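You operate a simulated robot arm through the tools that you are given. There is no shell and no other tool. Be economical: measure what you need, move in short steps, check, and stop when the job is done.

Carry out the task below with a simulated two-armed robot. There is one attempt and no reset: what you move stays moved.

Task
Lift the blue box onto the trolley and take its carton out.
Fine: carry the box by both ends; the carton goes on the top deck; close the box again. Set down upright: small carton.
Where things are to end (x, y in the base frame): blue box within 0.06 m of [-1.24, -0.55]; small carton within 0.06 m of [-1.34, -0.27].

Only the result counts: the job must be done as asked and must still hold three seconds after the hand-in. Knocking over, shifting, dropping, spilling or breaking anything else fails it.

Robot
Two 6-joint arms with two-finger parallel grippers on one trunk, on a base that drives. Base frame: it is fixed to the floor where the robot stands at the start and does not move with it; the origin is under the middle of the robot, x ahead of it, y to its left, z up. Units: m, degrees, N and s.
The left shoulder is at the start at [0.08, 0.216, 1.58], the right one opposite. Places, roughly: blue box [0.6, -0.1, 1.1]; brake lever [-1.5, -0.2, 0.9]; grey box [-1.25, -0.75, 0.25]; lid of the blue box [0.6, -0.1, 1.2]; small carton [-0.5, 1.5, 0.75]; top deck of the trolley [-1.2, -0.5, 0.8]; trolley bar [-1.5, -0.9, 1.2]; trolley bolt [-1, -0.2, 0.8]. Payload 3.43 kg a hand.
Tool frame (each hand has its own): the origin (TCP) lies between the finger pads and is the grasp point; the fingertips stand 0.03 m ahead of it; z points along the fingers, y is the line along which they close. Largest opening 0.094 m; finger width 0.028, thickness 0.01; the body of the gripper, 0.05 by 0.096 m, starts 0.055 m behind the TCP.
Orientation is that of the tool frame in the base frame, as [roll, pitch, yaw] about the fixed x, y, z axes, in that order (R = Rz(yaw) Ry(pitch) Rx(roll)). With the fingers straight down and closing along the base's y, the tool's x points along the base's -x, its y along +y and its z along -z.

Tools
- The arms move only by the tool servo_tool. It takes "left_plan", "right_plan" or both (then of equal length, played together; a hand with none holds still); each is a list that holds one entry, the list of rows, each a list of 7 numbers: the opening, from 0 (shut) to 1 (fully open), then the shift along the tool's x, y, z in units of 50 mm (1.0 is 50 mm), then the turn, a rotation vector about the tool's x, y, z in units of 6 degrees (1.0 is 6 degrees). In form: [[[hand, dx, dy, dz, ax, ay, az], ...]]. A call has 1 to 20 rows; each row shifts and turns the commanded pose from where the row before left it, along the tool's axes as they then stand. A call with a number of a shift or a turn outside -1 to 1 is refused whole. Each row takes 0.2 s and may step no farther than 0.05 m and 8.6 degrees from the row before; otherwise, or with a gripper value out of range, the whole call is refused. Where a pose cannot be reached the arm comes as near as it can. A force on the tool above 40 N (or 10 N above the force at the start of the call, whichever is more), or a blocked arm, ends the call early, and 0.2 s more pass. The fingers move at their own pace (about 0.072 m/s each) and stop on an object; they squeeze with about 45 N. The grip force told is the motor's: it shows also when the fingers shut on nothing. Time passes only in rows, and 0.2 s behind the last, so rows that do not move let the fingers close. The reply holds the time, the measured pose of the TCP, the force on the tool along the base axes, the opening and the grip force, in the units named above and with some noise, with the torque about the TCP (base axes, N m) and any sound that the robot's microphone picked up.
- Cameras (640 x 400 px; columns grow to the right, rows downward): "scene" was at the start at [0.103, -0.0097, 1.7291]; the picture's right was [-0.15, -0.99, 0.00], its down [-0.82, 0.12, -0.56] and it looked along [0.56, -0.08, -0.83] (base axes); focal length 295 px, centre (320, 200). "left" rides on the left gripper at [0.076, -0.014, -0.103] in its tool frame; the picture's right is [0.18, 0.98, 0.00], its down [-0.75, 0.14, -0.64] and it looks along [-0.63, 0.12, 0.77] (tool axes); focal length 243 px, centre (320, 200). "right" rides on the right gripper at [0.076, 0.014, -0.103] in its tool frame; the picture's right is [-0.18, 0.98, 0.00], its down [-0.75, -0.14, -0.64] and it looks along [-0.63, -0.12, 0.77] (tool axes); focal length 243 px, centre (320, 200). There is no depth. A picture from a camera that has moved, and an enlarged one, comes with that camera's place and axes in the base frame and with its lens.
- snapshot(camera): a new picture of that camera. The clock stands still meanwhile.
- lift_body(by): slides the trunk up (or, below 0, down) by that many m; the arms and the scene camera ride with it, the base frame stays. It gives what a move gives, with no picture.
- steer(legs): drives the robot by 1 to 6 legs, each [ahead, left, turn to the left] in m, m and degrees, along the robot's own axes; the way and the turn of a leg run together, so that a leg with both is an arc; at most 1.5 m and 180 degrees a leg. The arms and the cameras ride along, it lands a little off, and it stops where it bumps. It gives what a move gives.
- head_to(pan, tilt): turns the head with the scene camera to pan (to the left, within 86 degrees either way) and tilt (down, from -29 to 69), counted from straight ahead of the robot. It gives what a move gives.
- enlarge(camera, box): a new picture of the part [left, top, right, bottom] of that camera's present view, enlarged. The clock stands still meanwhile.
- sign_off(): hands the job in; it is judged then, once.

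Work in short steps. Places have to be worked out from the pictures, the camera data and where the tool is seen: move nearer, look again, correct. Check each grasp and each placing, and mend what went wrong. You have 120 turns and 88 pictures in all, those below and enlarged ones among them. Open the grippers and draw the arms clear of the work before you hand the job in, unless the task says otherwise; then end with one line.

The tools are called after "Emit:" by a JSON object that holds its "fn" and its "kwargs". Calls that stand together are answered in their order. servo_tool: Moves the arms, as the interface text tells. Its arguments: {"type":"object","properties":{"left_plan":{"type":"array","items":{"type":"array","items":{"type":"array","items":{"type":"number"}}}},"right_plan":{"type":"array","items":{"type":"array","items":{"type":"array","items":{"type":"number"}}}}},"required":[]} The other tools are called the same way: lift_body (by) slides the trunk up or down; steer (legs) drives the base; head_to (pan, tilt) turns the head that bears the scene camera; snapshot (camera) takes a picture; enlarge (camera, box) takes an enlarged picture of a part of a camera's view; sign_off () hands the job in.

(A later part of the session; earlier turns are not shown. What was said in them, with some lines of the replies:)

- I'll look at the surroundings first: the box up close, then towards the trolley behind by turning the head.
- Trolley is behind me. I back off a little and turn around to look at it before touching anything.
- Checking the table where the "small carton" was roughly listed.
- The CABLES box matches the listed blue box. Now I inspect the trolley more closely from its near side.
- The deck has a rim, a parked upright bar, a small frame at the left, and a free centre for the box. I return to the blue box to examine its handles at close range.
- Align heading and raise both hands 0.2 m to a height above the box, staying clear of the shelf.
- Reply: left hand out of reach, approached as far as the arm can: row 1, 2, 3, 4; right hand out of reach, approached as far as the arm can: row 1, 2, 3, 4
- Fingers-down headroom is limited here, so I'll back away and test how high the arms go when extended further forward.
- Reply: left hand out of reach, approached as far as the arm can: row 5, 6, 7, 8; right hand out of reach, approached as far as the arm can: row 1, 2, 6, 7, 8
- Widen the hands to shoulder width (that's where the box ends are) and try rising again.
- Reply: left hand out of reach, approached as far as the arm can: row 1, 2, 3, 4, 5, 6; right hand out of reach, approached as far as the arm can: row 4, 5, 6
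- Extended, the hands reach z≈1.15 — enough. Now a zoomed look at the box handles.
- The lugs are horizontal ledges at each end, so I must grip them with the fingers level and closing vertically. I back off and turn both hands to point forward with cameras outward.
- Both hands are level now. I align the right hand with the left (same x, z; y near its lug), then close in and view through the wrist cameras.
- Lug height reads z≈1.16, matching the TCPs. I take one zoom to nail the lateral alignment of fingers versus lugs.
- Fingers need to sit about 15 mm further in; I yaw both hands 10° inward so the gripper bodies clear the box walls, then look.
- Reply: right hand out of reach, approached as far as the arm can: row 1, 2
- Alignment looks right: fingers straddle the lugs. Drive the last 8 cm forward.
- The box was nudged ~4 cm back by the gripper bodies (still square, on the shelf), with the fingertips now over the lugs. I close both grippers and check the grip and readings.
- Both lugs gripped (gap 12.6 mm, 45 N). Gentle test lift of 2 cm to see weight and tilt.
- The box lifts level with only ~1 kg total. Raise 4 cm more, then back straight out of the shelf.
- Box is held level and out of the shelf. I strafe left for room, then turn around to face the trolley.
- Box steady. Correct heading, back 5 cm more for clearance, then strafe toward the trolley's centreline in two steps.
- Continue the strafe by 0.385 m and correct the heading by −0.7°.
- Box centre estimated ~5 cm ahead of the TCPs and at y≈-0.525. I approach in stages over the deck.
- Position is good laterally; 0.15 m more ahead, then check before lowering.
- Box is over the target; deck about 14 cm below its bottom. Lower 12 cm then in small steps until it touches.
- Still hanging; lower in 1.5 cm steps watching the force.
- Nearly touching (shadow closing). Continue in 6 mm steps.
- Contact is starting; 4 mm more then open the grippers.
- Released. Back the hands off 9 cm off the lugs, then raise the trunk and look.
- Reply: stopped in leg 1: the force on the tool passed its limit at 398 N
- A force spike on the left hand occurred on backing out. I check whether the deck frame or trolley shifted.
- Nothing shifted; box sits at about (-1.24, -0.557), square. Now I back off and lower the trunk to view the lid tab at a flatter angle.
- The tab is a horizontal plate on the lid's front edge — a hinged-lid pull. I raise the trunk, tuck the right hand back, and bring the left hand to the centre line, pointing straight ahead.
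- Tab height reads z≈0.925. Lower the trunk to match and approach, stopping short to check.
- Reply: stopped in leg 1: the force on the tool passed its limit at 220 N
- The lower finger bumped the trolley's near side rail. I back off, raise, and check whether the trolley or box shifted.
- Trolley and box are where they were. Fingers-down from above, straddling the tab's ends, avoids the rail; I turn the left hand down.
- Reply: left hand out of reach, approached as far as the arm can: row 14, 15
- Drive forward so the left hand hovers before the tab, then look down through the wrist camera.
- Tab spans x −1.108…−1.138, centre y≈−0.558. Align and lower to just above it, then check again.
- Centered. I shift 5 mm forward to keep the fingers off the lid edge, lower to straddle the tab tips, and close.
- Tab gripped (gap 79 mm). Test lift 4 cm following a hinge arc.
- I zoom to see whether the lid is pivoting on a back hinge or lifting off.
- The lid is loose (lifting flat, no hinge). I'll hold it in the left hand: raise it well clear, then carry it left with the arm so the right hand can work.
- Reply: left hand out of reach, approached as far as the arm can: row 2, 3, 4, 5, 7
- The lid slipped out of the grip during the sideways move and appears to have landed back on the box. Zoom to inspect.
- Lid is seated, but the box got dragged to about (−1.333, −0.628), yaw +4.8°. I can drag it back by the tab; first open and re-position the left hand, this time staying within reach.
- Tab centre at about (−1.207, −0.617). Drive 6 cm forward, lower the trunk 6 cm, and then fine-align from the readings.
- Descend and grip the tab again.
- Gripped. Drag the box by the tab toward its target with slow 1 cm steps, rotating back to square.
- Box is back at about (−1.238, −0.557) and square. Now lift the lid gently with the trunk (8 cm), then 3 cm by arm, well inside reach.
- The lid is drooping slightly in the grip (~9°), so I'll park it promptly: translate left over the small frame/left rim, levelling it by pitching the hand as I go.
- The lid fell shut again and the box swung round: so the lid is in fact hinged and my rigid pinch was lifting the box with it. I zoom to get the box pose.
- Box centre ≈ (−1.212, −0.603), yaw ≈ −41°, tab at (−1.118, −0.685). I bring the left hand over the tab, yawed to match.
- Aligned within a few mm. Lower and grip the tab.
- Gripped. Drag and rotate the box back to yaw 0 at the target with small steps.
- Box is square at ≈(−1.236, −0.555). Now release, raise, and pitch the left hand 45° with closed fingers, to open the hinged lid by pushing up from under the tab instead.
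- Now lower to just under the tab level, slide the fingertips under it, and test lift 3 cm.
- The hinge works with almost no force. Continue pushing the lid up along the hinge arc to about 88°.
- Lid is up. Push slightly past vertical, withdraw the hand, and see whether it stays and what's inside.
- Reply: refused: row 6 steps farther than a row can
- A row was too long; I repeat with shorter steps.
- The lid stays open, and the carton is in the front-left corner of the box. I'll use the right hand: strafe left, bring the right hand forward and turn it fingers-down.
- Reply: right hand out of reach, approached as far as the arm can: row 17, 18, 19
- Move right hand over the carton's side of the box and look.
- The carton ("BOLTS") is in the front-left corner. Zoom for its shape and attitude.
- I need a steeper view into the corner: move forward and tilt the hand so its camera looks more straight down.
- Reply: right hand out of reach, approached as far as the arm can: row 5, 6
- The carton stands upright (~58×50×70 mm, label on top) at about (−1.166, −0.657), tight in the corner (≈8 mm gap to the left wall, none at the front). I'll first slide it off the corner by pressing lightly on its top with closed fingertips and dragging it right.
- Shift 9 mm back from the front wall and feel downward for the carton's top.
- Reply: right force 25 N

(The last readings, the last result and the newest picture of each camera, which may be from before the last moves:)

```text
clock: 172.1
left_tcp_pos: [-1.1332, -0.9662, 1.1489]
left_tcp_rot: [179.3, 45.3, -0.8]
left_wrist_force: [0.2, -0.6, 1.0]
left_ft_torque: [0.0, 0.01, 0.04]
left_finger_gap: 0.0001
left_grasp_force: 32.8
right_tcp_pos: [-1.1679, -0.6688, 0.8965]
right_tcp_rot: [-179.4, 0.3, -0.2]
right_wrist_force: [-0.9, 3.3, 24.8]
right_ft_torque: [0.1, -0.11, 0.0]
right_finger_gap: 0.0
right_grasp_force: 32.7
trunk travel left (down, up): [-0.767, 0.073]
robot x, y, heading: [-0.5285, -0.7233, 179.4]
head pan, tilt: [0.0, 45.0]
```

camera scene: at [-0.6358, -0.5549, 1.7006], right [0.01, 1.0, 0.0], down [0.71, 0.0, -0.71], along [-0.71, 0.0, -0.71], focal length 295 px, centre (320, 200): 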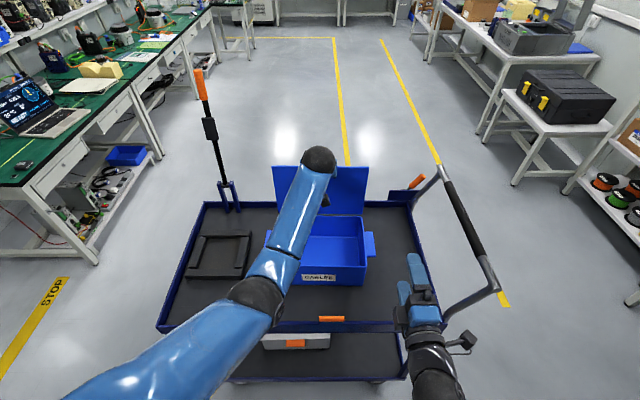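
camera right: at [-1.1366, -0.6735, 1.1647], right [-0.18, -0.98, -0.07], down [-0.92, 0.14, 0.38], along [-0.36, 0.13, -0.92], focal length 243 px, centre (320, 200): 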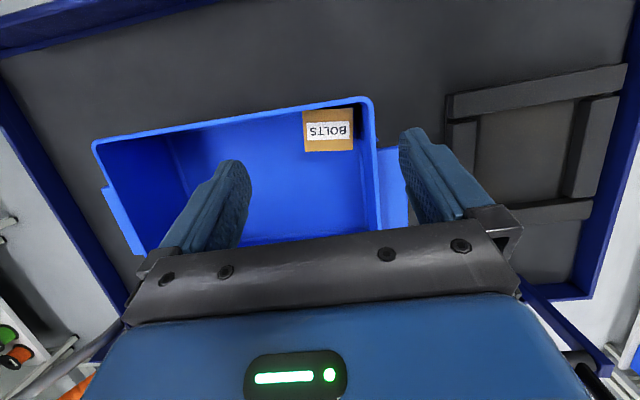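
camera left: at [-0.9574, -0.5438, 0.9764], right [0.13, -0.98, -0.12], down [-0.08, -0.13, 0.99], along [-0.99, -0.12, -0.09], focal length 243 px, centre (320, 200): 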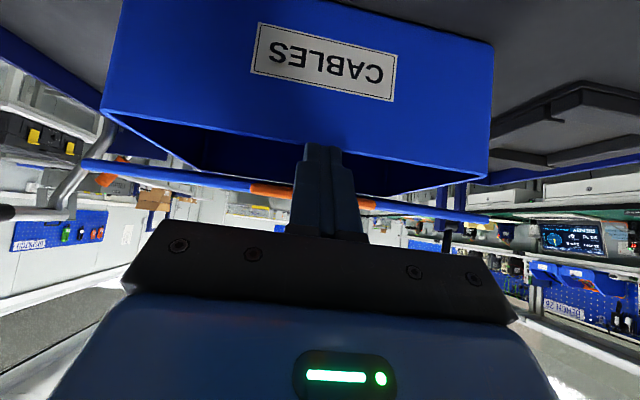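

Contact: carton top at z≈0.867, pressing 25 N. Ease off 2.5 mm and drag 3 cm to the right.

Emit:
{"fn": "servo_tool", "kwargs": {"right_plan": [[[0, 0, 0, -0.05, 0, 0, 0], [0, 0, -0.1, 0, 0, 0, 0], [0, 0, -0.1, 0, 0, 0, 0], [0, 0, -0.1, 0, 0, 0, 0], [0, 0, -0.1, 0, 0, 0, 0], [0, 0, -0.1, 0, 0, 0, 0], [0, 0, -0.1, 0, 0, 0, 0], [0, 0, 0, 0, 0, 0, 0]]]}}

Emit:
{"fn": "enlarge", "kwargs": {"camera": "right", "box": [200, 20, 440, 240]}}

```text
clock: 173.9
left_tcp_pos: [-1.1355, -0.9677, 1.1467]
left_tcp_rot: [179.4, 45.1, -0.6]
left_wrist_force: [0.5, 0.5, 0.1]
left_ft_torque: [0.0, 0.01, -0.03]
left_finger_gap: 0.0
left_grasp_force: 32.6
right_tcp_pos: [-1.1658, -0.6374, 0.8978]
right_tcp_rot: [-179.2, -0.2, -0.1]
right_wrist_force: [-0.8, -4.8, 12.5]
right_ft_torque: [-0.18, 0.1, 0.05]
right_finger_gap: 0.0
right_grasp_force: 33.5
trunk travel left (down, up): [-0.767, 0.073]
robot x, y, heading: [-0.5288, -0.7228, 179.9]
head pan, tilt: [0.0, 45.0]
```

```text
1.82 times, centred on (320, 130) of right
camera zoom: at [-1.0897, -0.6524, 1.0002], right [-0.19, -0.98, -0.01], down [-0.76, 0.14, 0.64], along [-0.63, 0.13, -0.77], focal length 441 px, centre (320, 327)
```

zoom: 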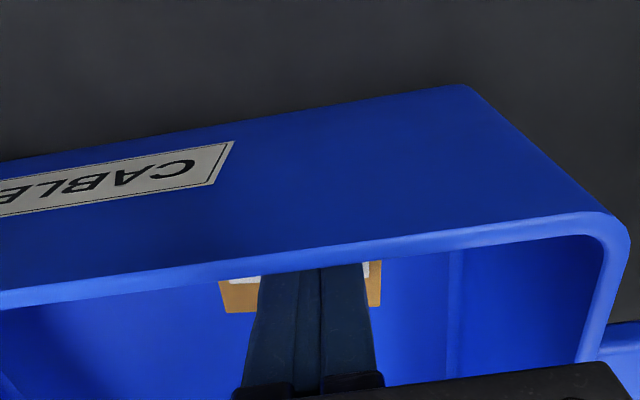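

The carton slid along with the fingertips, now well off the left wall (centre y≈−0.629). Raise, open, and straddle it to grip its upper part.

Emit:
{"fn": "servo_tool", "kwargs": {"right_plan": [[[0, 0, 0, -0.5, 0, 0, 0], [0.88, 0, -0.08, -0.4, 0, 0, 0], [0.88, 0, -0.08, 0, 0, 0, 0], [0.88, 0, 0, 0, 0, 0, 0], [0.88, 0, 0, 0, 0, 0, 0]]]}}

Emit:
{"fn": "snapshot", "kwargs": {"camera": "right"}}

```text
clock: 175.1
left_tcp_pos: [-1.1367, -0.967, 1.1465]
left_tcp_rot: [179.3, 44.9, -0.8]
left_wrist_force: [-0.1, -0.1, 0.2]
left_ft_torque: [0.04, 0.01, -0.02]
left_finger_gap: 0.0
left_grasp_force: 32.5
right_tcp_pos: [-1.1664, -0.6301, 0.9425]
right_tcp_rot: [-179.4, -0.2, -0.1]
right_wrist_force: [-0.5, 0.1, 0.3]
right_ft_torque: [0.0, -0.02, 0.0]
right_finger_gap: 0.083
right_grasp_force: 0.0
trunk travel left (down, up): [-0.767, 0.073]
robot x, y, heading: [-0.5274, -0.7203, 179.4]
head pan, tilt: [0.0, 45.0]
```

```text
11 pictures are left
camera right: at [-1.0901, -0.6445, 1.0449], right [-0.19, -0.98, -0.01], down [-0.76, 0.14, 0.64], along [-0.63, 0.13, -0.77], focal length 243 px, centre (320, 200)
```

right: 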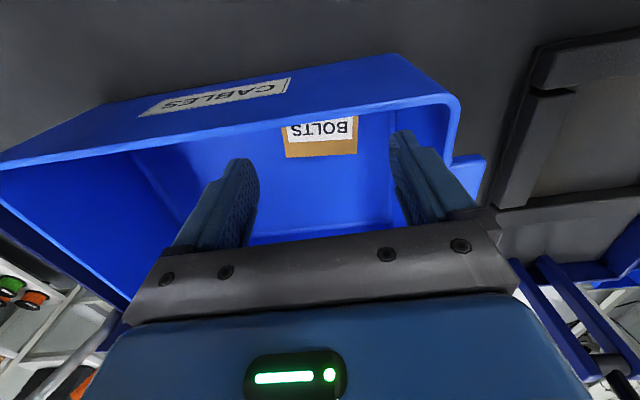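

Carton centre y≈−0.626, matches. Descend, grip and lift slightly.

Emit:
{"fn": "servo_tool", "kwargs": {"right_plan": [[[0.88, 0, -0.08, 0.35, 0, 0, 0], [0.88, 0, 0, 0.35, 0, 0, 0], [0.88, 0, 0, 0.35, 0, 0, 0], [0.88, 0, 0, 0.35, 0, 0, 0], [0.88, 0, 0, 0, 0, 0, 0], [0, 0, 0, 0, 0, 0, 0], [0, 0, 0, 0, 0, 0, 0], [0, 0, 0, 0, 0, 0, 0]]]}}

Emit:
{"fn": "servo_tool", "kwargs": {"right_plan": [[[0, 0, 0, -0.2, 0, 0, 0], [0, 0, 0, -0.4, 0, 0, 0], [0, 0, 0, -0.5, 0, 0, 0], [0, 0, 0, -0.5, 0, 0, 0], [0, 0, 0, -0.4, 0, 0, 0], [0, 0, 0, 0, 0, 0, 0]]]}}

Emit:
{"fn": "snapshot", "kwargs": {"camera": "right"}}

```text
clock: 176.9
left_tcp_pos: [-1.1361, -0.9666, 1.1465]
left_tcp_rot: [179.3, 45.0, -0.6]
left_wrist_force: [-0.5, 0.2, 0.0]
left_ft_torque: [0.01, -0.02, 0.01]
left_finger_gap: 0.0
left_grasp_force: 32.7
right_tcp_pos: [-1.1677, -0.6258, 0.8722]
right_tcp_rot: [-179.3, -0.1, -0.1]
right_wrist_force: [-1.3, -1.3, 5.9]
right_ft_torque: [-0.31, -0.01, -0.11]
right_finger_gap: 0.0601
right_grasp_force: 45.5
trunk travel left (down, up): [-0.767, 0.073]
robot x, y, heading: [-0.5283, -0.7209, 179.5]
head pan, tilt: [0.0, 45.0]
```

```text
clock: 178.3
left_tcp_pos: [-1.1375, -0.9669, 1.1464]
left_tcp_rot: [179.3, 45.0, -0.7]
left_wrist_force: [0.1, -0.5, -0.5]
left_ft_torque: [-0.02, -0.02, 0.02]
left_finger_gap: 0.0001
left_grasp_force: 33.1
right_tcp_pos: [-1.1661, -0.6261, 0.9691]
right_tcp_rot: [-179.4, -0.3, 0.0]
right_wrist_force: [-0.4, -0.3, -2.4]
right_ft_torque: [0.01, -0.01, 0.02]
right_finger_gap: 0.0592
right_grasp_force: 44.7
trunk travel left (down, up): [-0.767, 0.073]
robot x, y, heading: [-0.5272, -0.7294, 179.1]
head pan, tilt: [0.0, 45.0]
```

```text
10 pictures are left
camera right: at [-1.0919, -0.6403, 1.0738], right [-0.19, -0.98, -0.01], down [-0.76, 0.14, 0.64], along [-0.63, 0.13, -0.77], focal length 243 px, centre (320, 200)
```

right: 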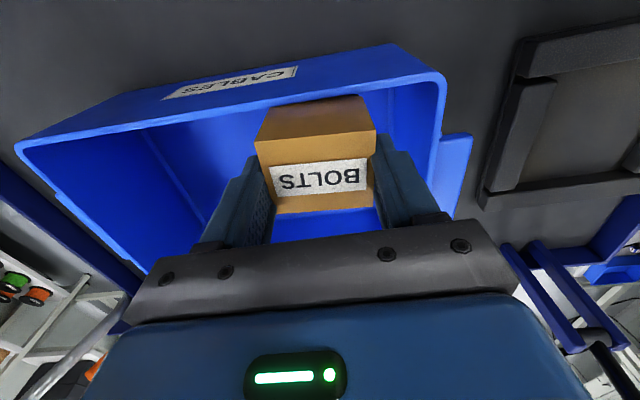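

Carton held firmly and upright. Raise it clear with the trunk, move right with arm and base toward the target side.

Emit:
{"fn": "lift_body", "kwargs": {"by": 0.07}}

Emit:
{"fn": "servo_tool", "kwargs": {"right_plan": [[[0, 0, -0.4, 0, 0, 0, 0], [0, 0, -0.55, 0, 0, 0, 0], [0, 0, -0.55, 0, 0, 0, 0], [0, 0, -0.55, 0, 0, 0, 0], [0, 0, -0.4, 0, 0, 0, 0], [0, 0, 0, 0, 0, 0, 0]]]}}

Emit:
{"fn": "steer", "kwargs": {"legs": [[0, -0.225, 0.5]]}}

Emit:
{"fn": "snapshot", "kwargs": {"camera": "scene"}}

```text
clock: 179.4
left_tcp_pos: [-1.1375, -0.967, 1.2168]
left_tcp_rot: [179.3, 45.0, -0.6]
left_wrist_force: [0.4, -1.3, 0.9]
left_ft_torque: [0.0, 0.01, 0.02]
left_finger_gap: 0.0001
left_grasp_force: 32.9
right_tcp_pos: [-1.1677, -0.6259, 1.0404]
right_tcp_rot: [-179.3, -0.2, -0.1]
right_wrist_force: [0.3, 0.3, -2.3]
right_ft_torque: [0.01, 0.0, 0.02]
right_finger_gap: 0.0592
right_grasp_force: 45.3
trunk travel left (down, up): [-0.837, 0.003]
robot x, y, heading: [-0.5261, -0.7229, 179.6]
head pan, tilt: [0.0, 45.0]
```

```text
clock: 180.8
left_tcp_pos: [-1.1372, -0.9674, 1.2174]
left_tcp_rot: [179.3, 45.0, -0.7]
left_wrist_force: [0.3, 0.1, -0.6]
left_ft_torque: [-0.04, 0.02, 0.0]
left_finger_gap: 0.0001
left_grasp_force: 32.8
right_tcp_pos: [-1.1678, -0.5022, 1.0414]
right_tcp_rot: [-179.4, -0.1, -0.1]
right_wrist_force: [-0.4, 0.3, -1.9]
right_ft_torque: [0.0, 0.0, 0.01]
right_finger_gap: 0.059
right_grasp_force: 45.6
trunk travel left (down, up): [-0.837, 0.003]
robot x, y, heading: [-0.5287, -0.7229, 179.3]
head pan, tilt: [0.0, 45.0]
```

```text
clock: 182.5
left_tcp_pos: [-1.1324, -0.7517, 1.2158]
left_tcp_rot: [179.7, 45.0, 0.4]
left_wrist_force: [-0.2, -1.2, 0.8]
left_ft_torque: [0.03, 0.0, 0.0]
left_finger_gap: 0.0001
left_grasp_force: 33.1
right_tcp_pos: [-1.1716, -0.2877, 1.0416]
right_tcp_rot: [-179.2, -0.2, 0.7]
right_wrist_force: [0.7, -0.2, -1.2]
right_ft_torque: [0.04, 0.04, 0.0]
right_finger_gap: 0.0586
right_grasp_force: 44.9
trunk travel left (down, up): [-0.837, 0.003]
robot x, y, heading: [-0.5294, -0.4973, -179.4]
head pan, tilt: [0.0, 45.0]
```

```text
9 pictures are left
camera scene: at [-0.6374, -0.5017, 1.7705], right [-0.01, 1.0, 0.0], down [0.71, 0.01, -0.71], along [-0.71, 0.0, -0.71], focal length 295 px, centre (320, 200)
```

scene: 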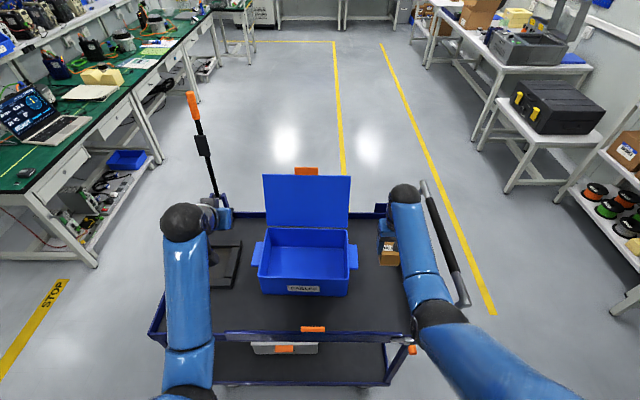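

Clear so far. Lower 10 cm and extend the right arm forward toward (−1.34, −0.27).

Emit:
{"fn": "lift_body", "kwargs": {"by": -0.1}}

Emit:
{"fn": "servo_tool", "kwargs": {"right_plan": [[[0, -0.4, -0.04, 0, 0, 0, -0.1], [0, -0.5, -0.05, 0, 0, 0, 0], [0, -0.5, -0.05, 0, 0, 0, 0], [0, -0.5, -0.05, 0, 0, 0, 0], [0, -0.5, -0.05, 0, 0, 0, 0], [0, -0.5, -0.05, 0, 0, 0, 0], [0, -0.3, -0.03, 0, 0, 0, 0], [0, 0, 0, 0, 0, 0, 0]]]}}

```text
clock: 183.8
left_tcp_pos: [-1.1331, -0.7482, 1.1171]
left_tcp_rot: [179.3, 45.0, 0.3]
left_wrist_force: [0.8, -0.6, -0.9]
left_ft_torque: [0.03, 0.0, 0.02]
left_finger_gap: 0.0
left_grasp_force: 33.1
right_tcp_pos: [-1.1719, -0.2839, 0.942]
right_tcp_rot: [-179.4, -0.2, 0.8]
right_wrist_force: [0.5, -1.4, -2.4]
right_ft_torque: [-0.01, 0.04, 0.01]
right_finger_gap: 0.0587
right_grasp_force: 45.4
trunk travel left (down, up): [-0.737, 0.103]
robot x, y, heading: [-0.5253, -0.4937, -179.7]
head pan, tilt: [0.0, 45.0]
```

```text
clock: 185.6
left_tcp_pos: [-1.1321, -0.7459, 1.1167]
left_tcp_rot: [179.3, 45.0, 0.3]
left_wrist_force: [-0.5, 0.6, -0.1]
left_ft_torque: [0.01, 0.0, -0.01]
left_finger_gap: 0.0001
left_grasp_force: 32.9
right_tcp_pos: [-1.2524, -0.2711, 0.9671]
right_tcp_rot: [-179.4, -0.2, 1.3]
right_wrist_force: [-0.8, -0.5, -2.4]
right_ft_torque: [0.03, 0.02, 0.0]
right_finger_gap: 0.058
right_grasp_force: 45.3
right hand out of reach, approached as far as the arm can: row 4, 5, 6, 7
trunk travel left (down, up): [-0.737, 0.103]
robot x, y, heading: [-0.5283, -0.4931, -179.7]
head pan, tilt: [0.0, 45.0]
```

Arm stretch limit reached at x≈−1.25. I'll inch the base 4 cm forward and use a higher arm posture (compensated by the trunk) for the rest.

Emit:
{"fn": "steer", "kwargs": {"legs": [[0.045, 0.0, -0.3]]}}

Emit:
{"fn": "servo_tool", "kwargs": {"right_plan": [[[0, 0, 0, -0.4, 0, 0, -0.2], [0, 0, 0, -0.4, 0, 0, 0], [0, 0, 0, -0.4, 0, 0, 0], [0, -0.3, 0, 0, 0, 0, 0], [0, -0.3, 0, 0, 0, 0, 0], [0, 0, 0, 0, 0, 0, 0]]]}}

```text
clock: 186.5
left_tcp_pos: [-1.1687, -0.7438, 1.1224]
left_tcp_rot: [179.4, 45.5, 0.1]
left_wrist_force: [1.2, 0.3, -0.3]
left_ft_torque: [0.01, 0.03, 0.02]
left_finger_gap: 0.0001
left_grasp_force: 33.0
right_tcp_pos: [-1.2871, -0.2686, 0.9742]
right_tcp_rot: [-179.4, 0.4, 1.1]
right_wrist_force: [0.8, 0.6, -2.1]
right_ft_torque: [-0.01, 0.06, 0.02]
right_finger_gap: 0.0581
right_grasp_force: 44.9
trunk travel left (down, up): [-0.737, 0.103]
robot x, y, heading: [-0.5713, -0.4945, -179.8]
head pan, tilt: [0.0, 45.0]
```

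```text
clock: 187.9
left_tcp_pos: [-1.1766, -0.745, 1.1179]
left_tcp_rot: [179.4, 45.1, -0.1]
left_wrist_force: [0.1, -0.1, 0.4]
left_ft_torque: [-0.01, 0.01, 0.01]
left_finger_gap: 0.0001
left_grasp_force: 33.1
right_tcp_pos: [-1.3094, -0.2698, 1.0306]
right_tcp_rot: [-179.4, -0.2, 2.4]
right_wrist_force: [-0.2, -0.3, -2.1]
right_ft_torque: [0.02, 0.0, 0.0]
right_finger_gap: 0.0579
right_grasp_force: 45.1
right hand out of reach, approached as far as the arm can: row 5
trunk travel left (down, up): [-0.737, 0.103]
robot x, y, heading: [-0.5714, -0.4934, -179.9]
head pan, tilt: [0.0, 45.0]
```

Within tolerance (x≈−1.31); nudge 1.5 cm more and lower the trunk most of the way.

Emit:
{"fn": "steer", "kwargs": {"legs": [[0.015, 0.0, 0]]}}

Emit:
{"fn": "lift_body", "kwargs": {"by": -0.13}}

Emit:
{"fn": "snapshot", "kwargs": {"camera": "scene"}}

```text
clock: 188.7
left_tcp_pos: [-1.1874, -0.7445, 1.1189]
left_tcp_rot: [179.3, 45.2, 0.0]
left_wrist_force: [0.1, 0.6, 0.6]
left_ft_torque: [0.01, 0.04, 0.01]
left_finger_gap: 0.0
left_grasp_force: 33.0
right_tcp_pos: [-1.3239, -0.2703, 1.03]
right_tcp_rot: [-179.3, -0.1, 2.3]
right_wrist_force: [0.9, 0.4, -2.1]
right_ft_torque: [-0.03, 0.01, 0.0]
right_finger_gap: 0.0576
right_grasp_force: 45.4
trunk travel left (down, up): [-0.737, 0.103]
robot x, y, heading: [-0.5851, -0.4956, -179.8]
head pan, tilt: [0.0, 45.0]
```

```text
clock: 190.3
left_tcp_pos: [-1.192, -0.7449, 0.9869]
left_tcp_rot: [179.3, 45.0, 0.0]
left_wrist_force: [-0.1, -0.3, 0.3]
left_ft_torque: [0.04, 0.0, 0.02]
left_finger_gap: 0.0003
left_grasp_force: 33.0
right_tcp_pos: [-1.3262, -0.27, 0.8997]
right_tcp_rot: [-179.5, -0.3, 2.3]
right_wrist_force: [0.1, -0.9, -3.1]
right_ft_torque: [-0.02, 0.0, -0.01]
right_finger_gap: 0.0575
right_grasp_force: 45.0
trunk travel left (down, up): [-0.607, 0.233]
robot x, y, heading: [-0.5867, -0.4939, -180.1]
head pan, tilt: [0.0, 45.0]
```

```text
8 pictures are left
camera scene: at [-0.696, -0.4942, 1.5405], right [0.0, 1.0, 0.0], down [0.71, 0.0, -0.71], along [-0.71, 0.0, -0.71], focal length 295 px, centre (320, 200)
```

scene: 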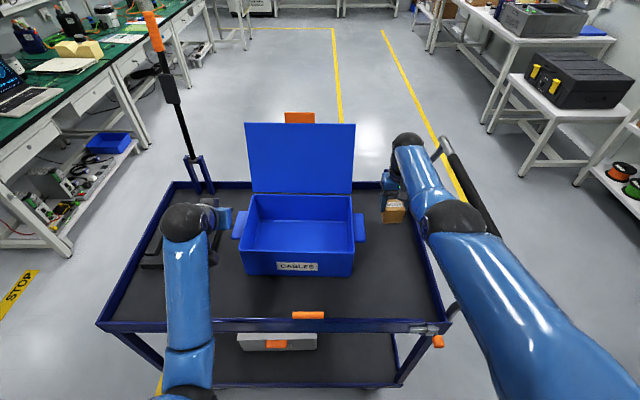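

Clear of the handle. Lower the last 3 cm in small steps until touch.

Emit:
{"fn": "lift_body", "kwargs": {"by": -0.022}}

Emit:
{"fn": "lift_body", "kwargs": {"by": -0.006}}

Emit:
{"fn": "lift_body", "kwargs": {"by": -0.004}}

```text
clock: 191.0
left_tcp_pos: [-1.1921, -0.7446, 0.965]
left_tcp_rot: [179.4, 45.0, -0.1]
left_wrist_force: [-0.2, 0.2, 0.1]
left_ft_torque: [0.0, -0.01, -0.01]
left_finger_gap: 0.0
left_grasp_force: 33.0
right_tcp_pos: [-1.3266, -0.2693, 0.8781]
right_tcp_rot: [-179.3, -0.4, 2.4]
right_wrist_force: [0.3, 0.6, -2.0]
right_ft_torque: [0.0, 0.03, 0.0]
right_finger_gap: 0.0572
right_grasp_force: 44.7
trunk travel left (down, up): [-0.585, 0.255]
robot x, y, heading: [-0.5883, -0.4937, -179.8]
head pan, tilt: [0.0, 45.0]
```

```text
clock: 191.5
left_tcp_pos: [-1.1936, -0.745, 0.9591]
left_tcp_rot: [179.3, 45.0, -0.1]
left_wrist_force: [0.7, 0.2, -0.7]
left_ft_torque: [-0.01, -0.01, 0.01]
left_finger_gap: 0.0001
left_grasp_force: 32.8
right_tcp_pos: [-1.327, -0.2708, 0.8697]
right_tcp_rot: [-179.5, -0.3, 2.3]
right_wrist_force: [0.6, -0.2, -1.9]
right_ft_torque: [-0.02, 0.02, -0.01]
right_finger_gap: 0.0574
right_grasp_force: 45.3
trunk travel left (down, up): [-0.579, 0.261]
robot x, y, heading: [-0.5901, -0.4948, -179.8]
head pan, tilt: [0.0, 45.0]
```

```text
clock: 192.0
left_tcp_pos: [-1.1916, -0.7434, 0.9547]
left_tcp_rot: [179.3, 44.9, -0.1]
left_wrist_force: [0.2, -0.2, -0.1]
left_ft_torque: [0.0, 0.0, 0.0]
left_finger_gap: 0.0
left_grasp_force: 33.3
right_tcp_pos: [-1.3265, -0.2702, 0.8681]
right_tcp_rot: [-179.4, -0.1, 2.3]
right_wrist_force: [1.5, -0.4, 2.5]
right_ft_torque: [-0.1, 0.03, 0.02]
right_finger_gap: 0.0572
right_grasp_force: 44.7
trunk travel left (down, up): [-0.575, 0.265]
robot x, y, heading: [-0.5886, -0.4955, -179.9]
head pan, tilt: [0.0, 45.0]
```

Touchdown (+2.5 N). Release, then rise straight up with the trunk.

Emit:
{"fn": "servo_tool", "kwargs": {"right_plan": [[[0.68, 0, 0, 0, 0, 0, 0], [0.75, 0, 0, 0, 0, 0, 0], [0.85, 0, 0, 0, 0, 0, 0], [0.9, 0, 0, 0, 0, 0, 0], [0.9, 0, 0, 0, 0, 0, 0]]]}}

Emit:
{"fn": "lift_body", "kwargs": {"by": 0.16}}

Emit:
{"fn": "enlarge", "kwargs": {"camera": "right", "box": [200, 0, 440, 200]}}

```text
clock: 193.2
left_tcp_pos: [-1.1923, -0.7441, 0.9546]
left_tcp_rot: [179.4, 45.0, 0.0]
left_wrist_force: [-0.2, -1.5, 0.9]
left_ft_torque: [0.0, -0.01, -0.01]
left_finger_gap: 0.0
left_grasp_force: 33.5
right_tcp_pos: [-1.3257, -0.2707, 0.867]
right_tcp_rot: [-179.3, -0.3, 2.3]
right_wrist_force: [0.0, -0.3, -0.5]
right_ft_torque: [0.02, 0.02, -0.03]
right_finger_gap: 0.0845
right_grasp_force: 0.0
trunk travel left (down, up): [-0.575, 0.265]
robot x, y, heading: [-0.5872, -0.4958, -180.3]
head pan, tilt: [0.0, 45.0]
```

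```text
clock: 195.1
left_tcp_pos: [-1.1927, -0.7449, 1.1147]
left_tcp_rot: [179.4, 45.0, 0.0]
left_wrist_force: [0.0, -0.1, -0.7]
left_ft_torque: [0.03, 0.0, 0.02]
left_finger_gap: 0.0
left_grasp_force: 32.5
right_tcp_pos: [-1.3273, -0.2702, 1.0263]
right_tcp_rot: [-179.4, -0.4, 2.2]
right_wrist_force: [0.2, 0.5, 0.4]
right_ft_torque: [0.02, -0.04, -0.01]
right_finger_gap: 0.0847
right_grasp_force: 0.0
trunk travel left (down, up): [-0.735, 0.105]
robot x, y, heading: [-0.5913, -0.4942, -179.9]
head pan, tilt: [0.0, 45.0]
```

```text
2.00 times, centred on (320, 100) of right
camera zoom: at [-1.2501, -0.2812, 1.1302], right [-0.14, -0.99, -0.01], down [-0.76, 0.1, 0.64], along [-0.63, 0.1, -0.77], focal length 485 px, centre (320, 400)
```

zoom: 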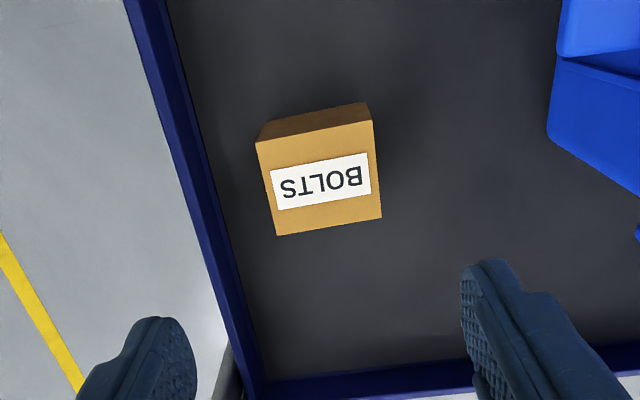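

Carton is standing upright at (−1.327, −0.270). Next close the lid: raise the trunk and reorient the left hand (20° pitch, fingers closing fore-aft) to hook behind the lid's top edge.

Emit:
{"fn": "lift_body", "kwargs": {"by": 0.1}}

Emit:
{"fn": "servo_tool", "kwargs": {"left_plan": [[[0, 0, 0, 0, 0, 0, 1], [0, 0, 0, 0, 0, 0, 1], [0, 0, 0, 0, 0, 0, 1], [0, 0, 0, 0, 0, 0, 1], [0, 0, 0, 0, 0, 0, 1], [0, 0, 0, 0, 0, 0, 1], [0, 0, 0, 0, 0, 0, 1], [0, 0, 0, 0, 0, 0, 1], [0, 0, 0, 0, 0, 0, 1], [0, 0, 0, 0, 0, 0, 1], [0, 0, 0, 0, 0, 0, 1], [0, 0, 0, 0, 0, 0, 1], [0, 0, 0, 0, 0, 0, 1], [0, 0, 0, 0, 0, 0, 1], [1, 0, 0, 0, 0, 0, 1], [1, 0, 0, 0, 0, 0, 0], [1, 0, 0, 0, 0, 0, 0], [1, 0, 0, 0, 0, 0, 0]]]}}

Emit:
{"fn": "snapshot", "kwargs": {"camera": "scene"}}

```text
clock: 196.4
left_tcp_pos: [-1.1911, -0.7443, 1.2153]
left_tcp_rot: [179.3, 45.0, -0.1]
left_wrist_force: [0.4, -0.6, -0.3]
left_ft_torque: [0.0, 0.0, 0.01]
left_finger_gap: 0.0
left_grasp_force: 33.2
right_tcp_pos: [-1.3252, -0.2697, 1.1271]
right_tcp_rot: [-179.3, -0.3, 2.3]
right_wrist_force: [-0.2, 0.0, 0.1]
right_ft_torque: [-0.03, 0.0, -0.03]
right_finger_gap: 0.0845
right_grasp_force: 0.1
trunk travel left (down, up): [-0.835, 0.005]
robot x, y, heading: [-0.5839, -0.4956, -179.8]
head pan, tilt: [0.0, 45.0]
```

```text
clock: 200.2
left_tcp_pos: [-1.1928, -0.7447, 1.2149]
left_tcp_rot: [134.9, -0.5, -89.5]
left_wrist_force: [-0.6, 0.0, 0.2]
left_ft_torque: [-0.01, 0.02, 0.0]
left_finger_gap: 0.0943
left_grasp_force: 0.1
right_tcp_pos: [-1.3272, -0.2699, 1.1265]
right_tcp_rot: [-179.4, -0.3, 2.4]
right_wrist_force: [0.7, 0.0, 0.0]
right_ft_torque: [0.02, -0.02, -0.02]
right_finger_gap: 0.0843
right_grasp_force: 0.1
trunk travel left (down, up): [-0.835, 0.005]
robot x, y, heading: [-0.5857, -0.4952, -179.9]
head pan, tilt: [0.0, 45.0]
```

```text
6 pictures are left
camera scene: at [-0.6955, -0.4943, 1.7685], right [0.0, 1.0, 0.0], down [0.71, 0.0, -0.71], along [-0.71, 0.0, -0.71], focal length 295 px, centre (320, 200)
```

scene: 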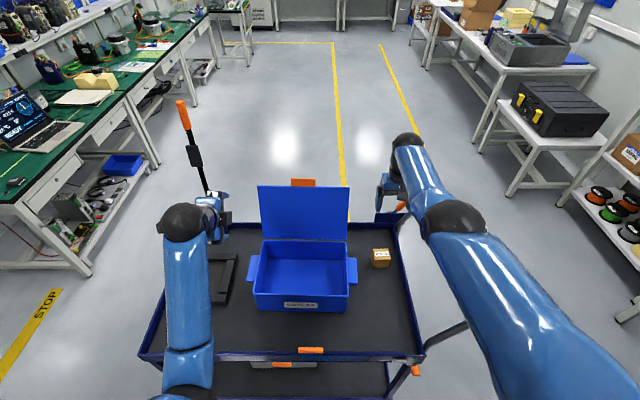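

Lid leans back ~107° with its top edge at about (−1.409, z 1.12). Move the left hand over it at y≈−0.64 so the rear finger goes down behind the lid.

Emit:
{"fn": "servo_tool", "kwargs": {"left_plan": [[[1, -0.42, 0, 0, 0.833, 0, 0], [1, -0.42, 0, 0, 0.833, 0, 0], [1, -0.42, 0, 0, 0.833, 0, 0], [1, -0.42, 0, 0, 0.833, 0, 0], [1, -0.42, 0, 0, 0.833, 0, 0], [1, 0, 0.6, 0.367, 0, 0, 0], [1, 0, 0.6, 0.367, 0, 0, 0], [1, 0, 0.6, 0.367, 0, 0, 0], [1, 0, 0.6, 0.367, 0, 0, 0], [1, 0, 0.6, 0.367, 0, 0, 0], [1, 0, 0, 0, 0, 0, 0]]]}}

```text
clock: 202.6
left_tcp_pos: [-1.3661, -0.6409, 1.1769]
left_tcp_rot: [160.0, -0.5, -89.4]
left_wrist_force: [-0.4, 1.2, -0.3]
left_ft_torque: [0.02, 0.03, 0.04]
left_finger_gap: 0.094
left_grasp_force: 0.2
right_tcp_pos: [-1.3261, -0.2705, 1.1262]
right_tcp_rot: [-179.4, -0.3, 2.3]
right_wrist_force: [0.8, 0.3, 0.8]
right_ft_torque: [0.01, -0.05, 0.0]
right_finger_gap: 0.0848
right_grasp_force: 0.1
trunk travel left (down, up): [-0.835, 0.005]
robot x, y, heading: [-0.5892, -0.4969, -180.0]
head pan, tilt: [0.0, 45.0]
```

Exactly placed. Lower 7 cm (with 1 cm extra margin back), then check.

Emit:
{"fn": "servo_tool", "kwargs": {"left_plan": [[[1, 0, 0.188, 0.07, 0, 0, 0], [1, 0, -0.16, 0.44, 0, 0, 0], [1, 0, -0.16, 0.44, 0, 0, 0], [1, 0, -0.16, 0.44, 0, 0, 0], [1, 0, 0, 0, 0, 0, 0]]]}}

Emit:
{"fn": "enlarge", "kwargs": {"camera": "scene", "box": [200, 150, 400, 300]}}

```text
clock: 203.8
left_tcp_pos: [-1.3751, -0.6411, 1.1071]
left_tcp_rot: [160.0, -0.5, -89.5]
left_wrist_force: [0.1, 0.1, -0.2]
left_ft_torque: [0.01, 0.01, 0.04]
left_finger_gap: 0.094
left_grasp_force: 0.0
right_tcp_pos: [-1.3273, -0.27, 1.1263]
right_tcp_rot: [-179.4, -0.3, 2.3]
right_wrist_force: [-0.4, -0.1, -0.1]
right_ft_torque: [0.02, -0.02, 0.01]
right_finger_gap: 0.0844
right_grasp_force: 0.0
trunk travel left (down, up): [-0.835, 0.005]
robot x, y, heading: [-0.5879, -0.4992, -179.9]
head pan, tilt: [0.0, 45.0]
```

```text
2.67 times, centred on (300, 225) of scene
camera zoom: at [-0.6962, -0.4941, 1.7685], right [0.0, 1.0, 0.0], down [0.71, 0.0, -0.71], along [-0.71, 0.0, -0.71], focal length 786 px, centre (373, 133)
```

zoom: 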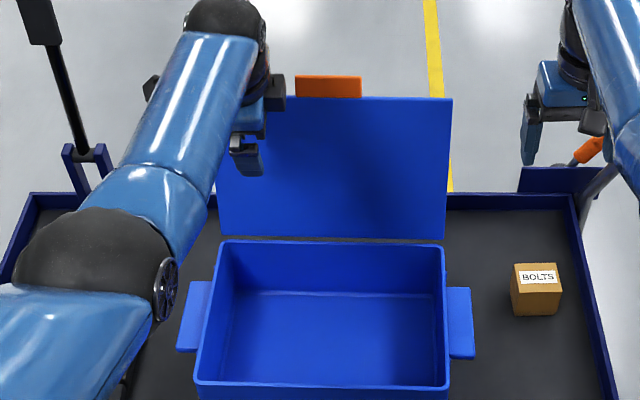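

The rear finger is behind the lid. Pull it forward along the hinge arc to about 45°, with the front finger cushioning it.

Emit:
{"fn": "servo_tool", "kwargs": {"left_plan": [[[1, 0, -0.55, -0.243, 0, 0, 0], [1, 0, -0.66, -0.176, 0, 0, 0], [1, 0, -0.663, -0.05, 0, 0, 0], [1, 0, -0.679, 0.051, 0, 0, 0], [1, 0, -0.656, 0.166, 0, 0, 0], [1, 0, -0.487, 0.227, 0, 0, 0], [1, 0, 0, 0, 0, 0, 0]]]}}

Emit:
{"fn": "enlarge", "kwargs": {"camera": "scene", "box": [200, 150, 400, 300]}}

```text
clock: 205.4
left_tcp_pos: [-1.2, -0.6426, 1.0448]
left_tcp_rot: [160.0, -0.5, -89.5]
left_wrist_force: [0.8, -0.4, 0.3]
left_ft_torque: [0.01, -0.02, -0.03]
left_finger_gap: 0.0941
left_grasp_force: 0.1
right_tcp_pos: [-1.3264, -0.2698, 1.127]
right_tcp_rot: [-179.4, -0.2, 2.3]
right_wrist_force: [0.3, -0.3, 0.3]
right_ft_torque: [0.01, 0.0, -0.04]
right_finger_gap: 0.0845
right_grasp_force: 0.0
trunk travel left (down, up): [-0.835, 0.005]
robot x, y, heading: [-0.5825, -0.495, -179.8]
head pan, tilt: [0.0, 45.0]
```

```text
2.67 times, centred on (300, 225) of scene
camera zoom: at [-0.6948, -0.4944, 1.7686], right [0.0, 1.0, 0.0], down [0.71, 0.0, -0.71], along [-0.71, 0.0, -0.71], focal length 786 px, centre (373, 133)
```

zoom: 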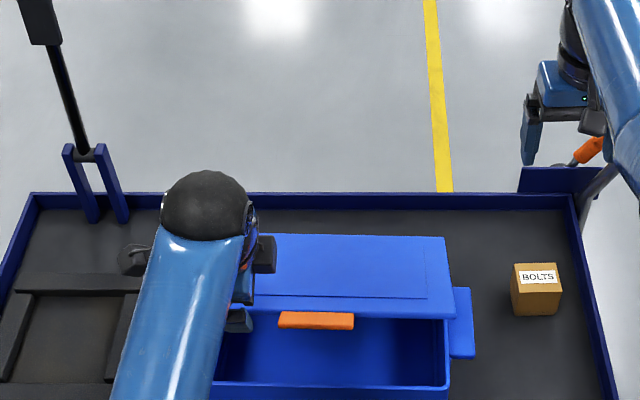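

Works well: the lid is partly down, resting on the front finger. Continue down and out so it falls the last few degrees, then lift the hand away.

Emit:
{"fn": "servo_tool", "kwargs": {"left_plan": [[[1, 0, -0.694, 0.386, 0, 0, 0], [1, 0, -0.573, 0.111, 0, 0, 0], [1, 0, 0, 0, 0, 0, 0], [1, 0, -0.376, -0.137, 0, 0, 0], [1, 0, -0.47, -0.171, 0, 0, 0], [1, 0, -0.47, -0.171, 0, 0, 0], [1, 0, 0, 0, 0, 0, 0], [1, 0, 0, -0.6, 0, 0, 0], [1, 0, 0, -0.6, 0, 0, 0], [1, 0, 0, -0.6, 0, 0, 0]]]}}

Emit:
{"fn": "snapshot", "kwargs": {"camera": "scene"}}

```text
clock: 207.6
left_tcp_pos: [-1.0491, -0.6393, 1.0883]
left_tcp_rot: [160.0, -0.6, -89.6]
left_wrist_force: [0.1, -0.1, -0.1]
left_ft_torque: [0.0, 0.0, 0.01]
left_finger_gap: 0.0941
left_grasp_force: 0.0
right_tcp_pos: [-1.3259, -0.27, 1.127]
right_tcp_rot: [-179.4, -0.2, 2.2]
right_wrist_force: [-0.4, 1.2, 0.4]
right_ft_torque: [0.0, 0.0, -0.01]
right_finger_gap: 0.0844
right_grasp_force: 0.1
trunk travel left (down, up): [-0.835, 0.005]
robot x, y, heading: [-0.5864, -0.4942, -180.1]
head pan, tilt: [0.0, 45.0]
```

```text
3 pictures are left
camera scene: at [-0.695, -0.4941, 1.7686], right [0.0, 1.0, 0.0], down [0.71, 0.0, -0.71], along [-0.71, 0.0, -0.71], focal length 295 px, centre (320, 200)
```

scene: 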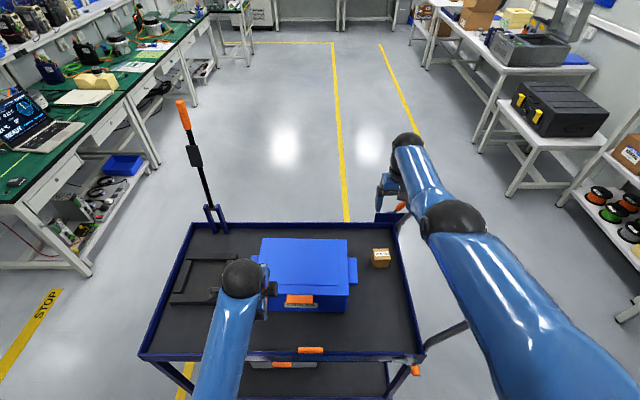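

The lid is closed. Back straight away from the trolley and take a final check.

Emit:
{"fn": "steer", "kwargs": {"legs": [[-0.4, 0.0, 0]]}}

Emit:
{"fn": "enlarge", "kwargs": {"camera": "scene", "box": [200, 120, 440, 270]}}

```text
clock: 210.1
left_tcp_pos: [-0.6544, -0.6377, 1.0868]
left_tcp_rot: [160.2, -0.4, -89.6]
left_wrist_force: [1.1, 0.4, 0.0]
left_ft_torque: [0.01, -0.03, 0.04]
left_finger_gap: 0.0943
left_grasp_force: 0.1
right_tcp_pos: [-0.9302, -0.2675, 1.1257]
right_tcp_rot: [-179.4, -0.3, 2.2]
right_wrist_force: [-0.6, 0.3, 0.2]
right_ft_torque: [0.0, -0.02, -0.01]
right_finger_gap: 0.0847
right_grasp_force: 0.0
trunk travel left (down, up): [-0.835, 0.005]
robot x, y, heading: [-0.1886, -0.4911, 180.1]
head pan, tilt: [0.0, 45.0]
```

```text
2.67 times, centred on (320, 195) of scene
camera zoom: at [-0.3017, -0.4937, 1.7682], right [0.0, 1.0, 0.0], down [0.71, 0.0, -0.7], along [-0.7, 0.0, -0.71], focal length 786 px, centre (320, 213)
```

zoom: 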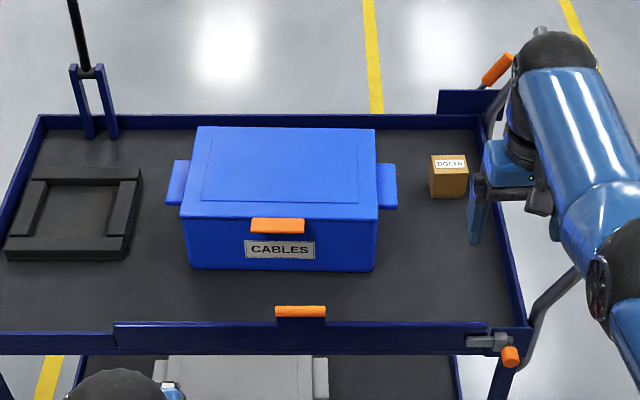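

Final view: box closed at about (−1.23, −0.554), carton upright at about (−1.33, −0.27), hands open and clear of the trolley. Handing in.

Emit:
{"fn": "sign_off", "kwargs": {}}

```text
The job is handed in.
```

The job is handed in: the blue box is on the trolley and closed, at about (−1.23, −0.55), and the small carton stands upright on the top deck at about (−1.33, −0.27). On the way, two lid attempts slipped, so the box dropped and shifted with the carton inside before I put it back. I also bumped hard into something on backing out (398 N) and into the trolley's near rail (220 N); nothing looked out of place afterwards.
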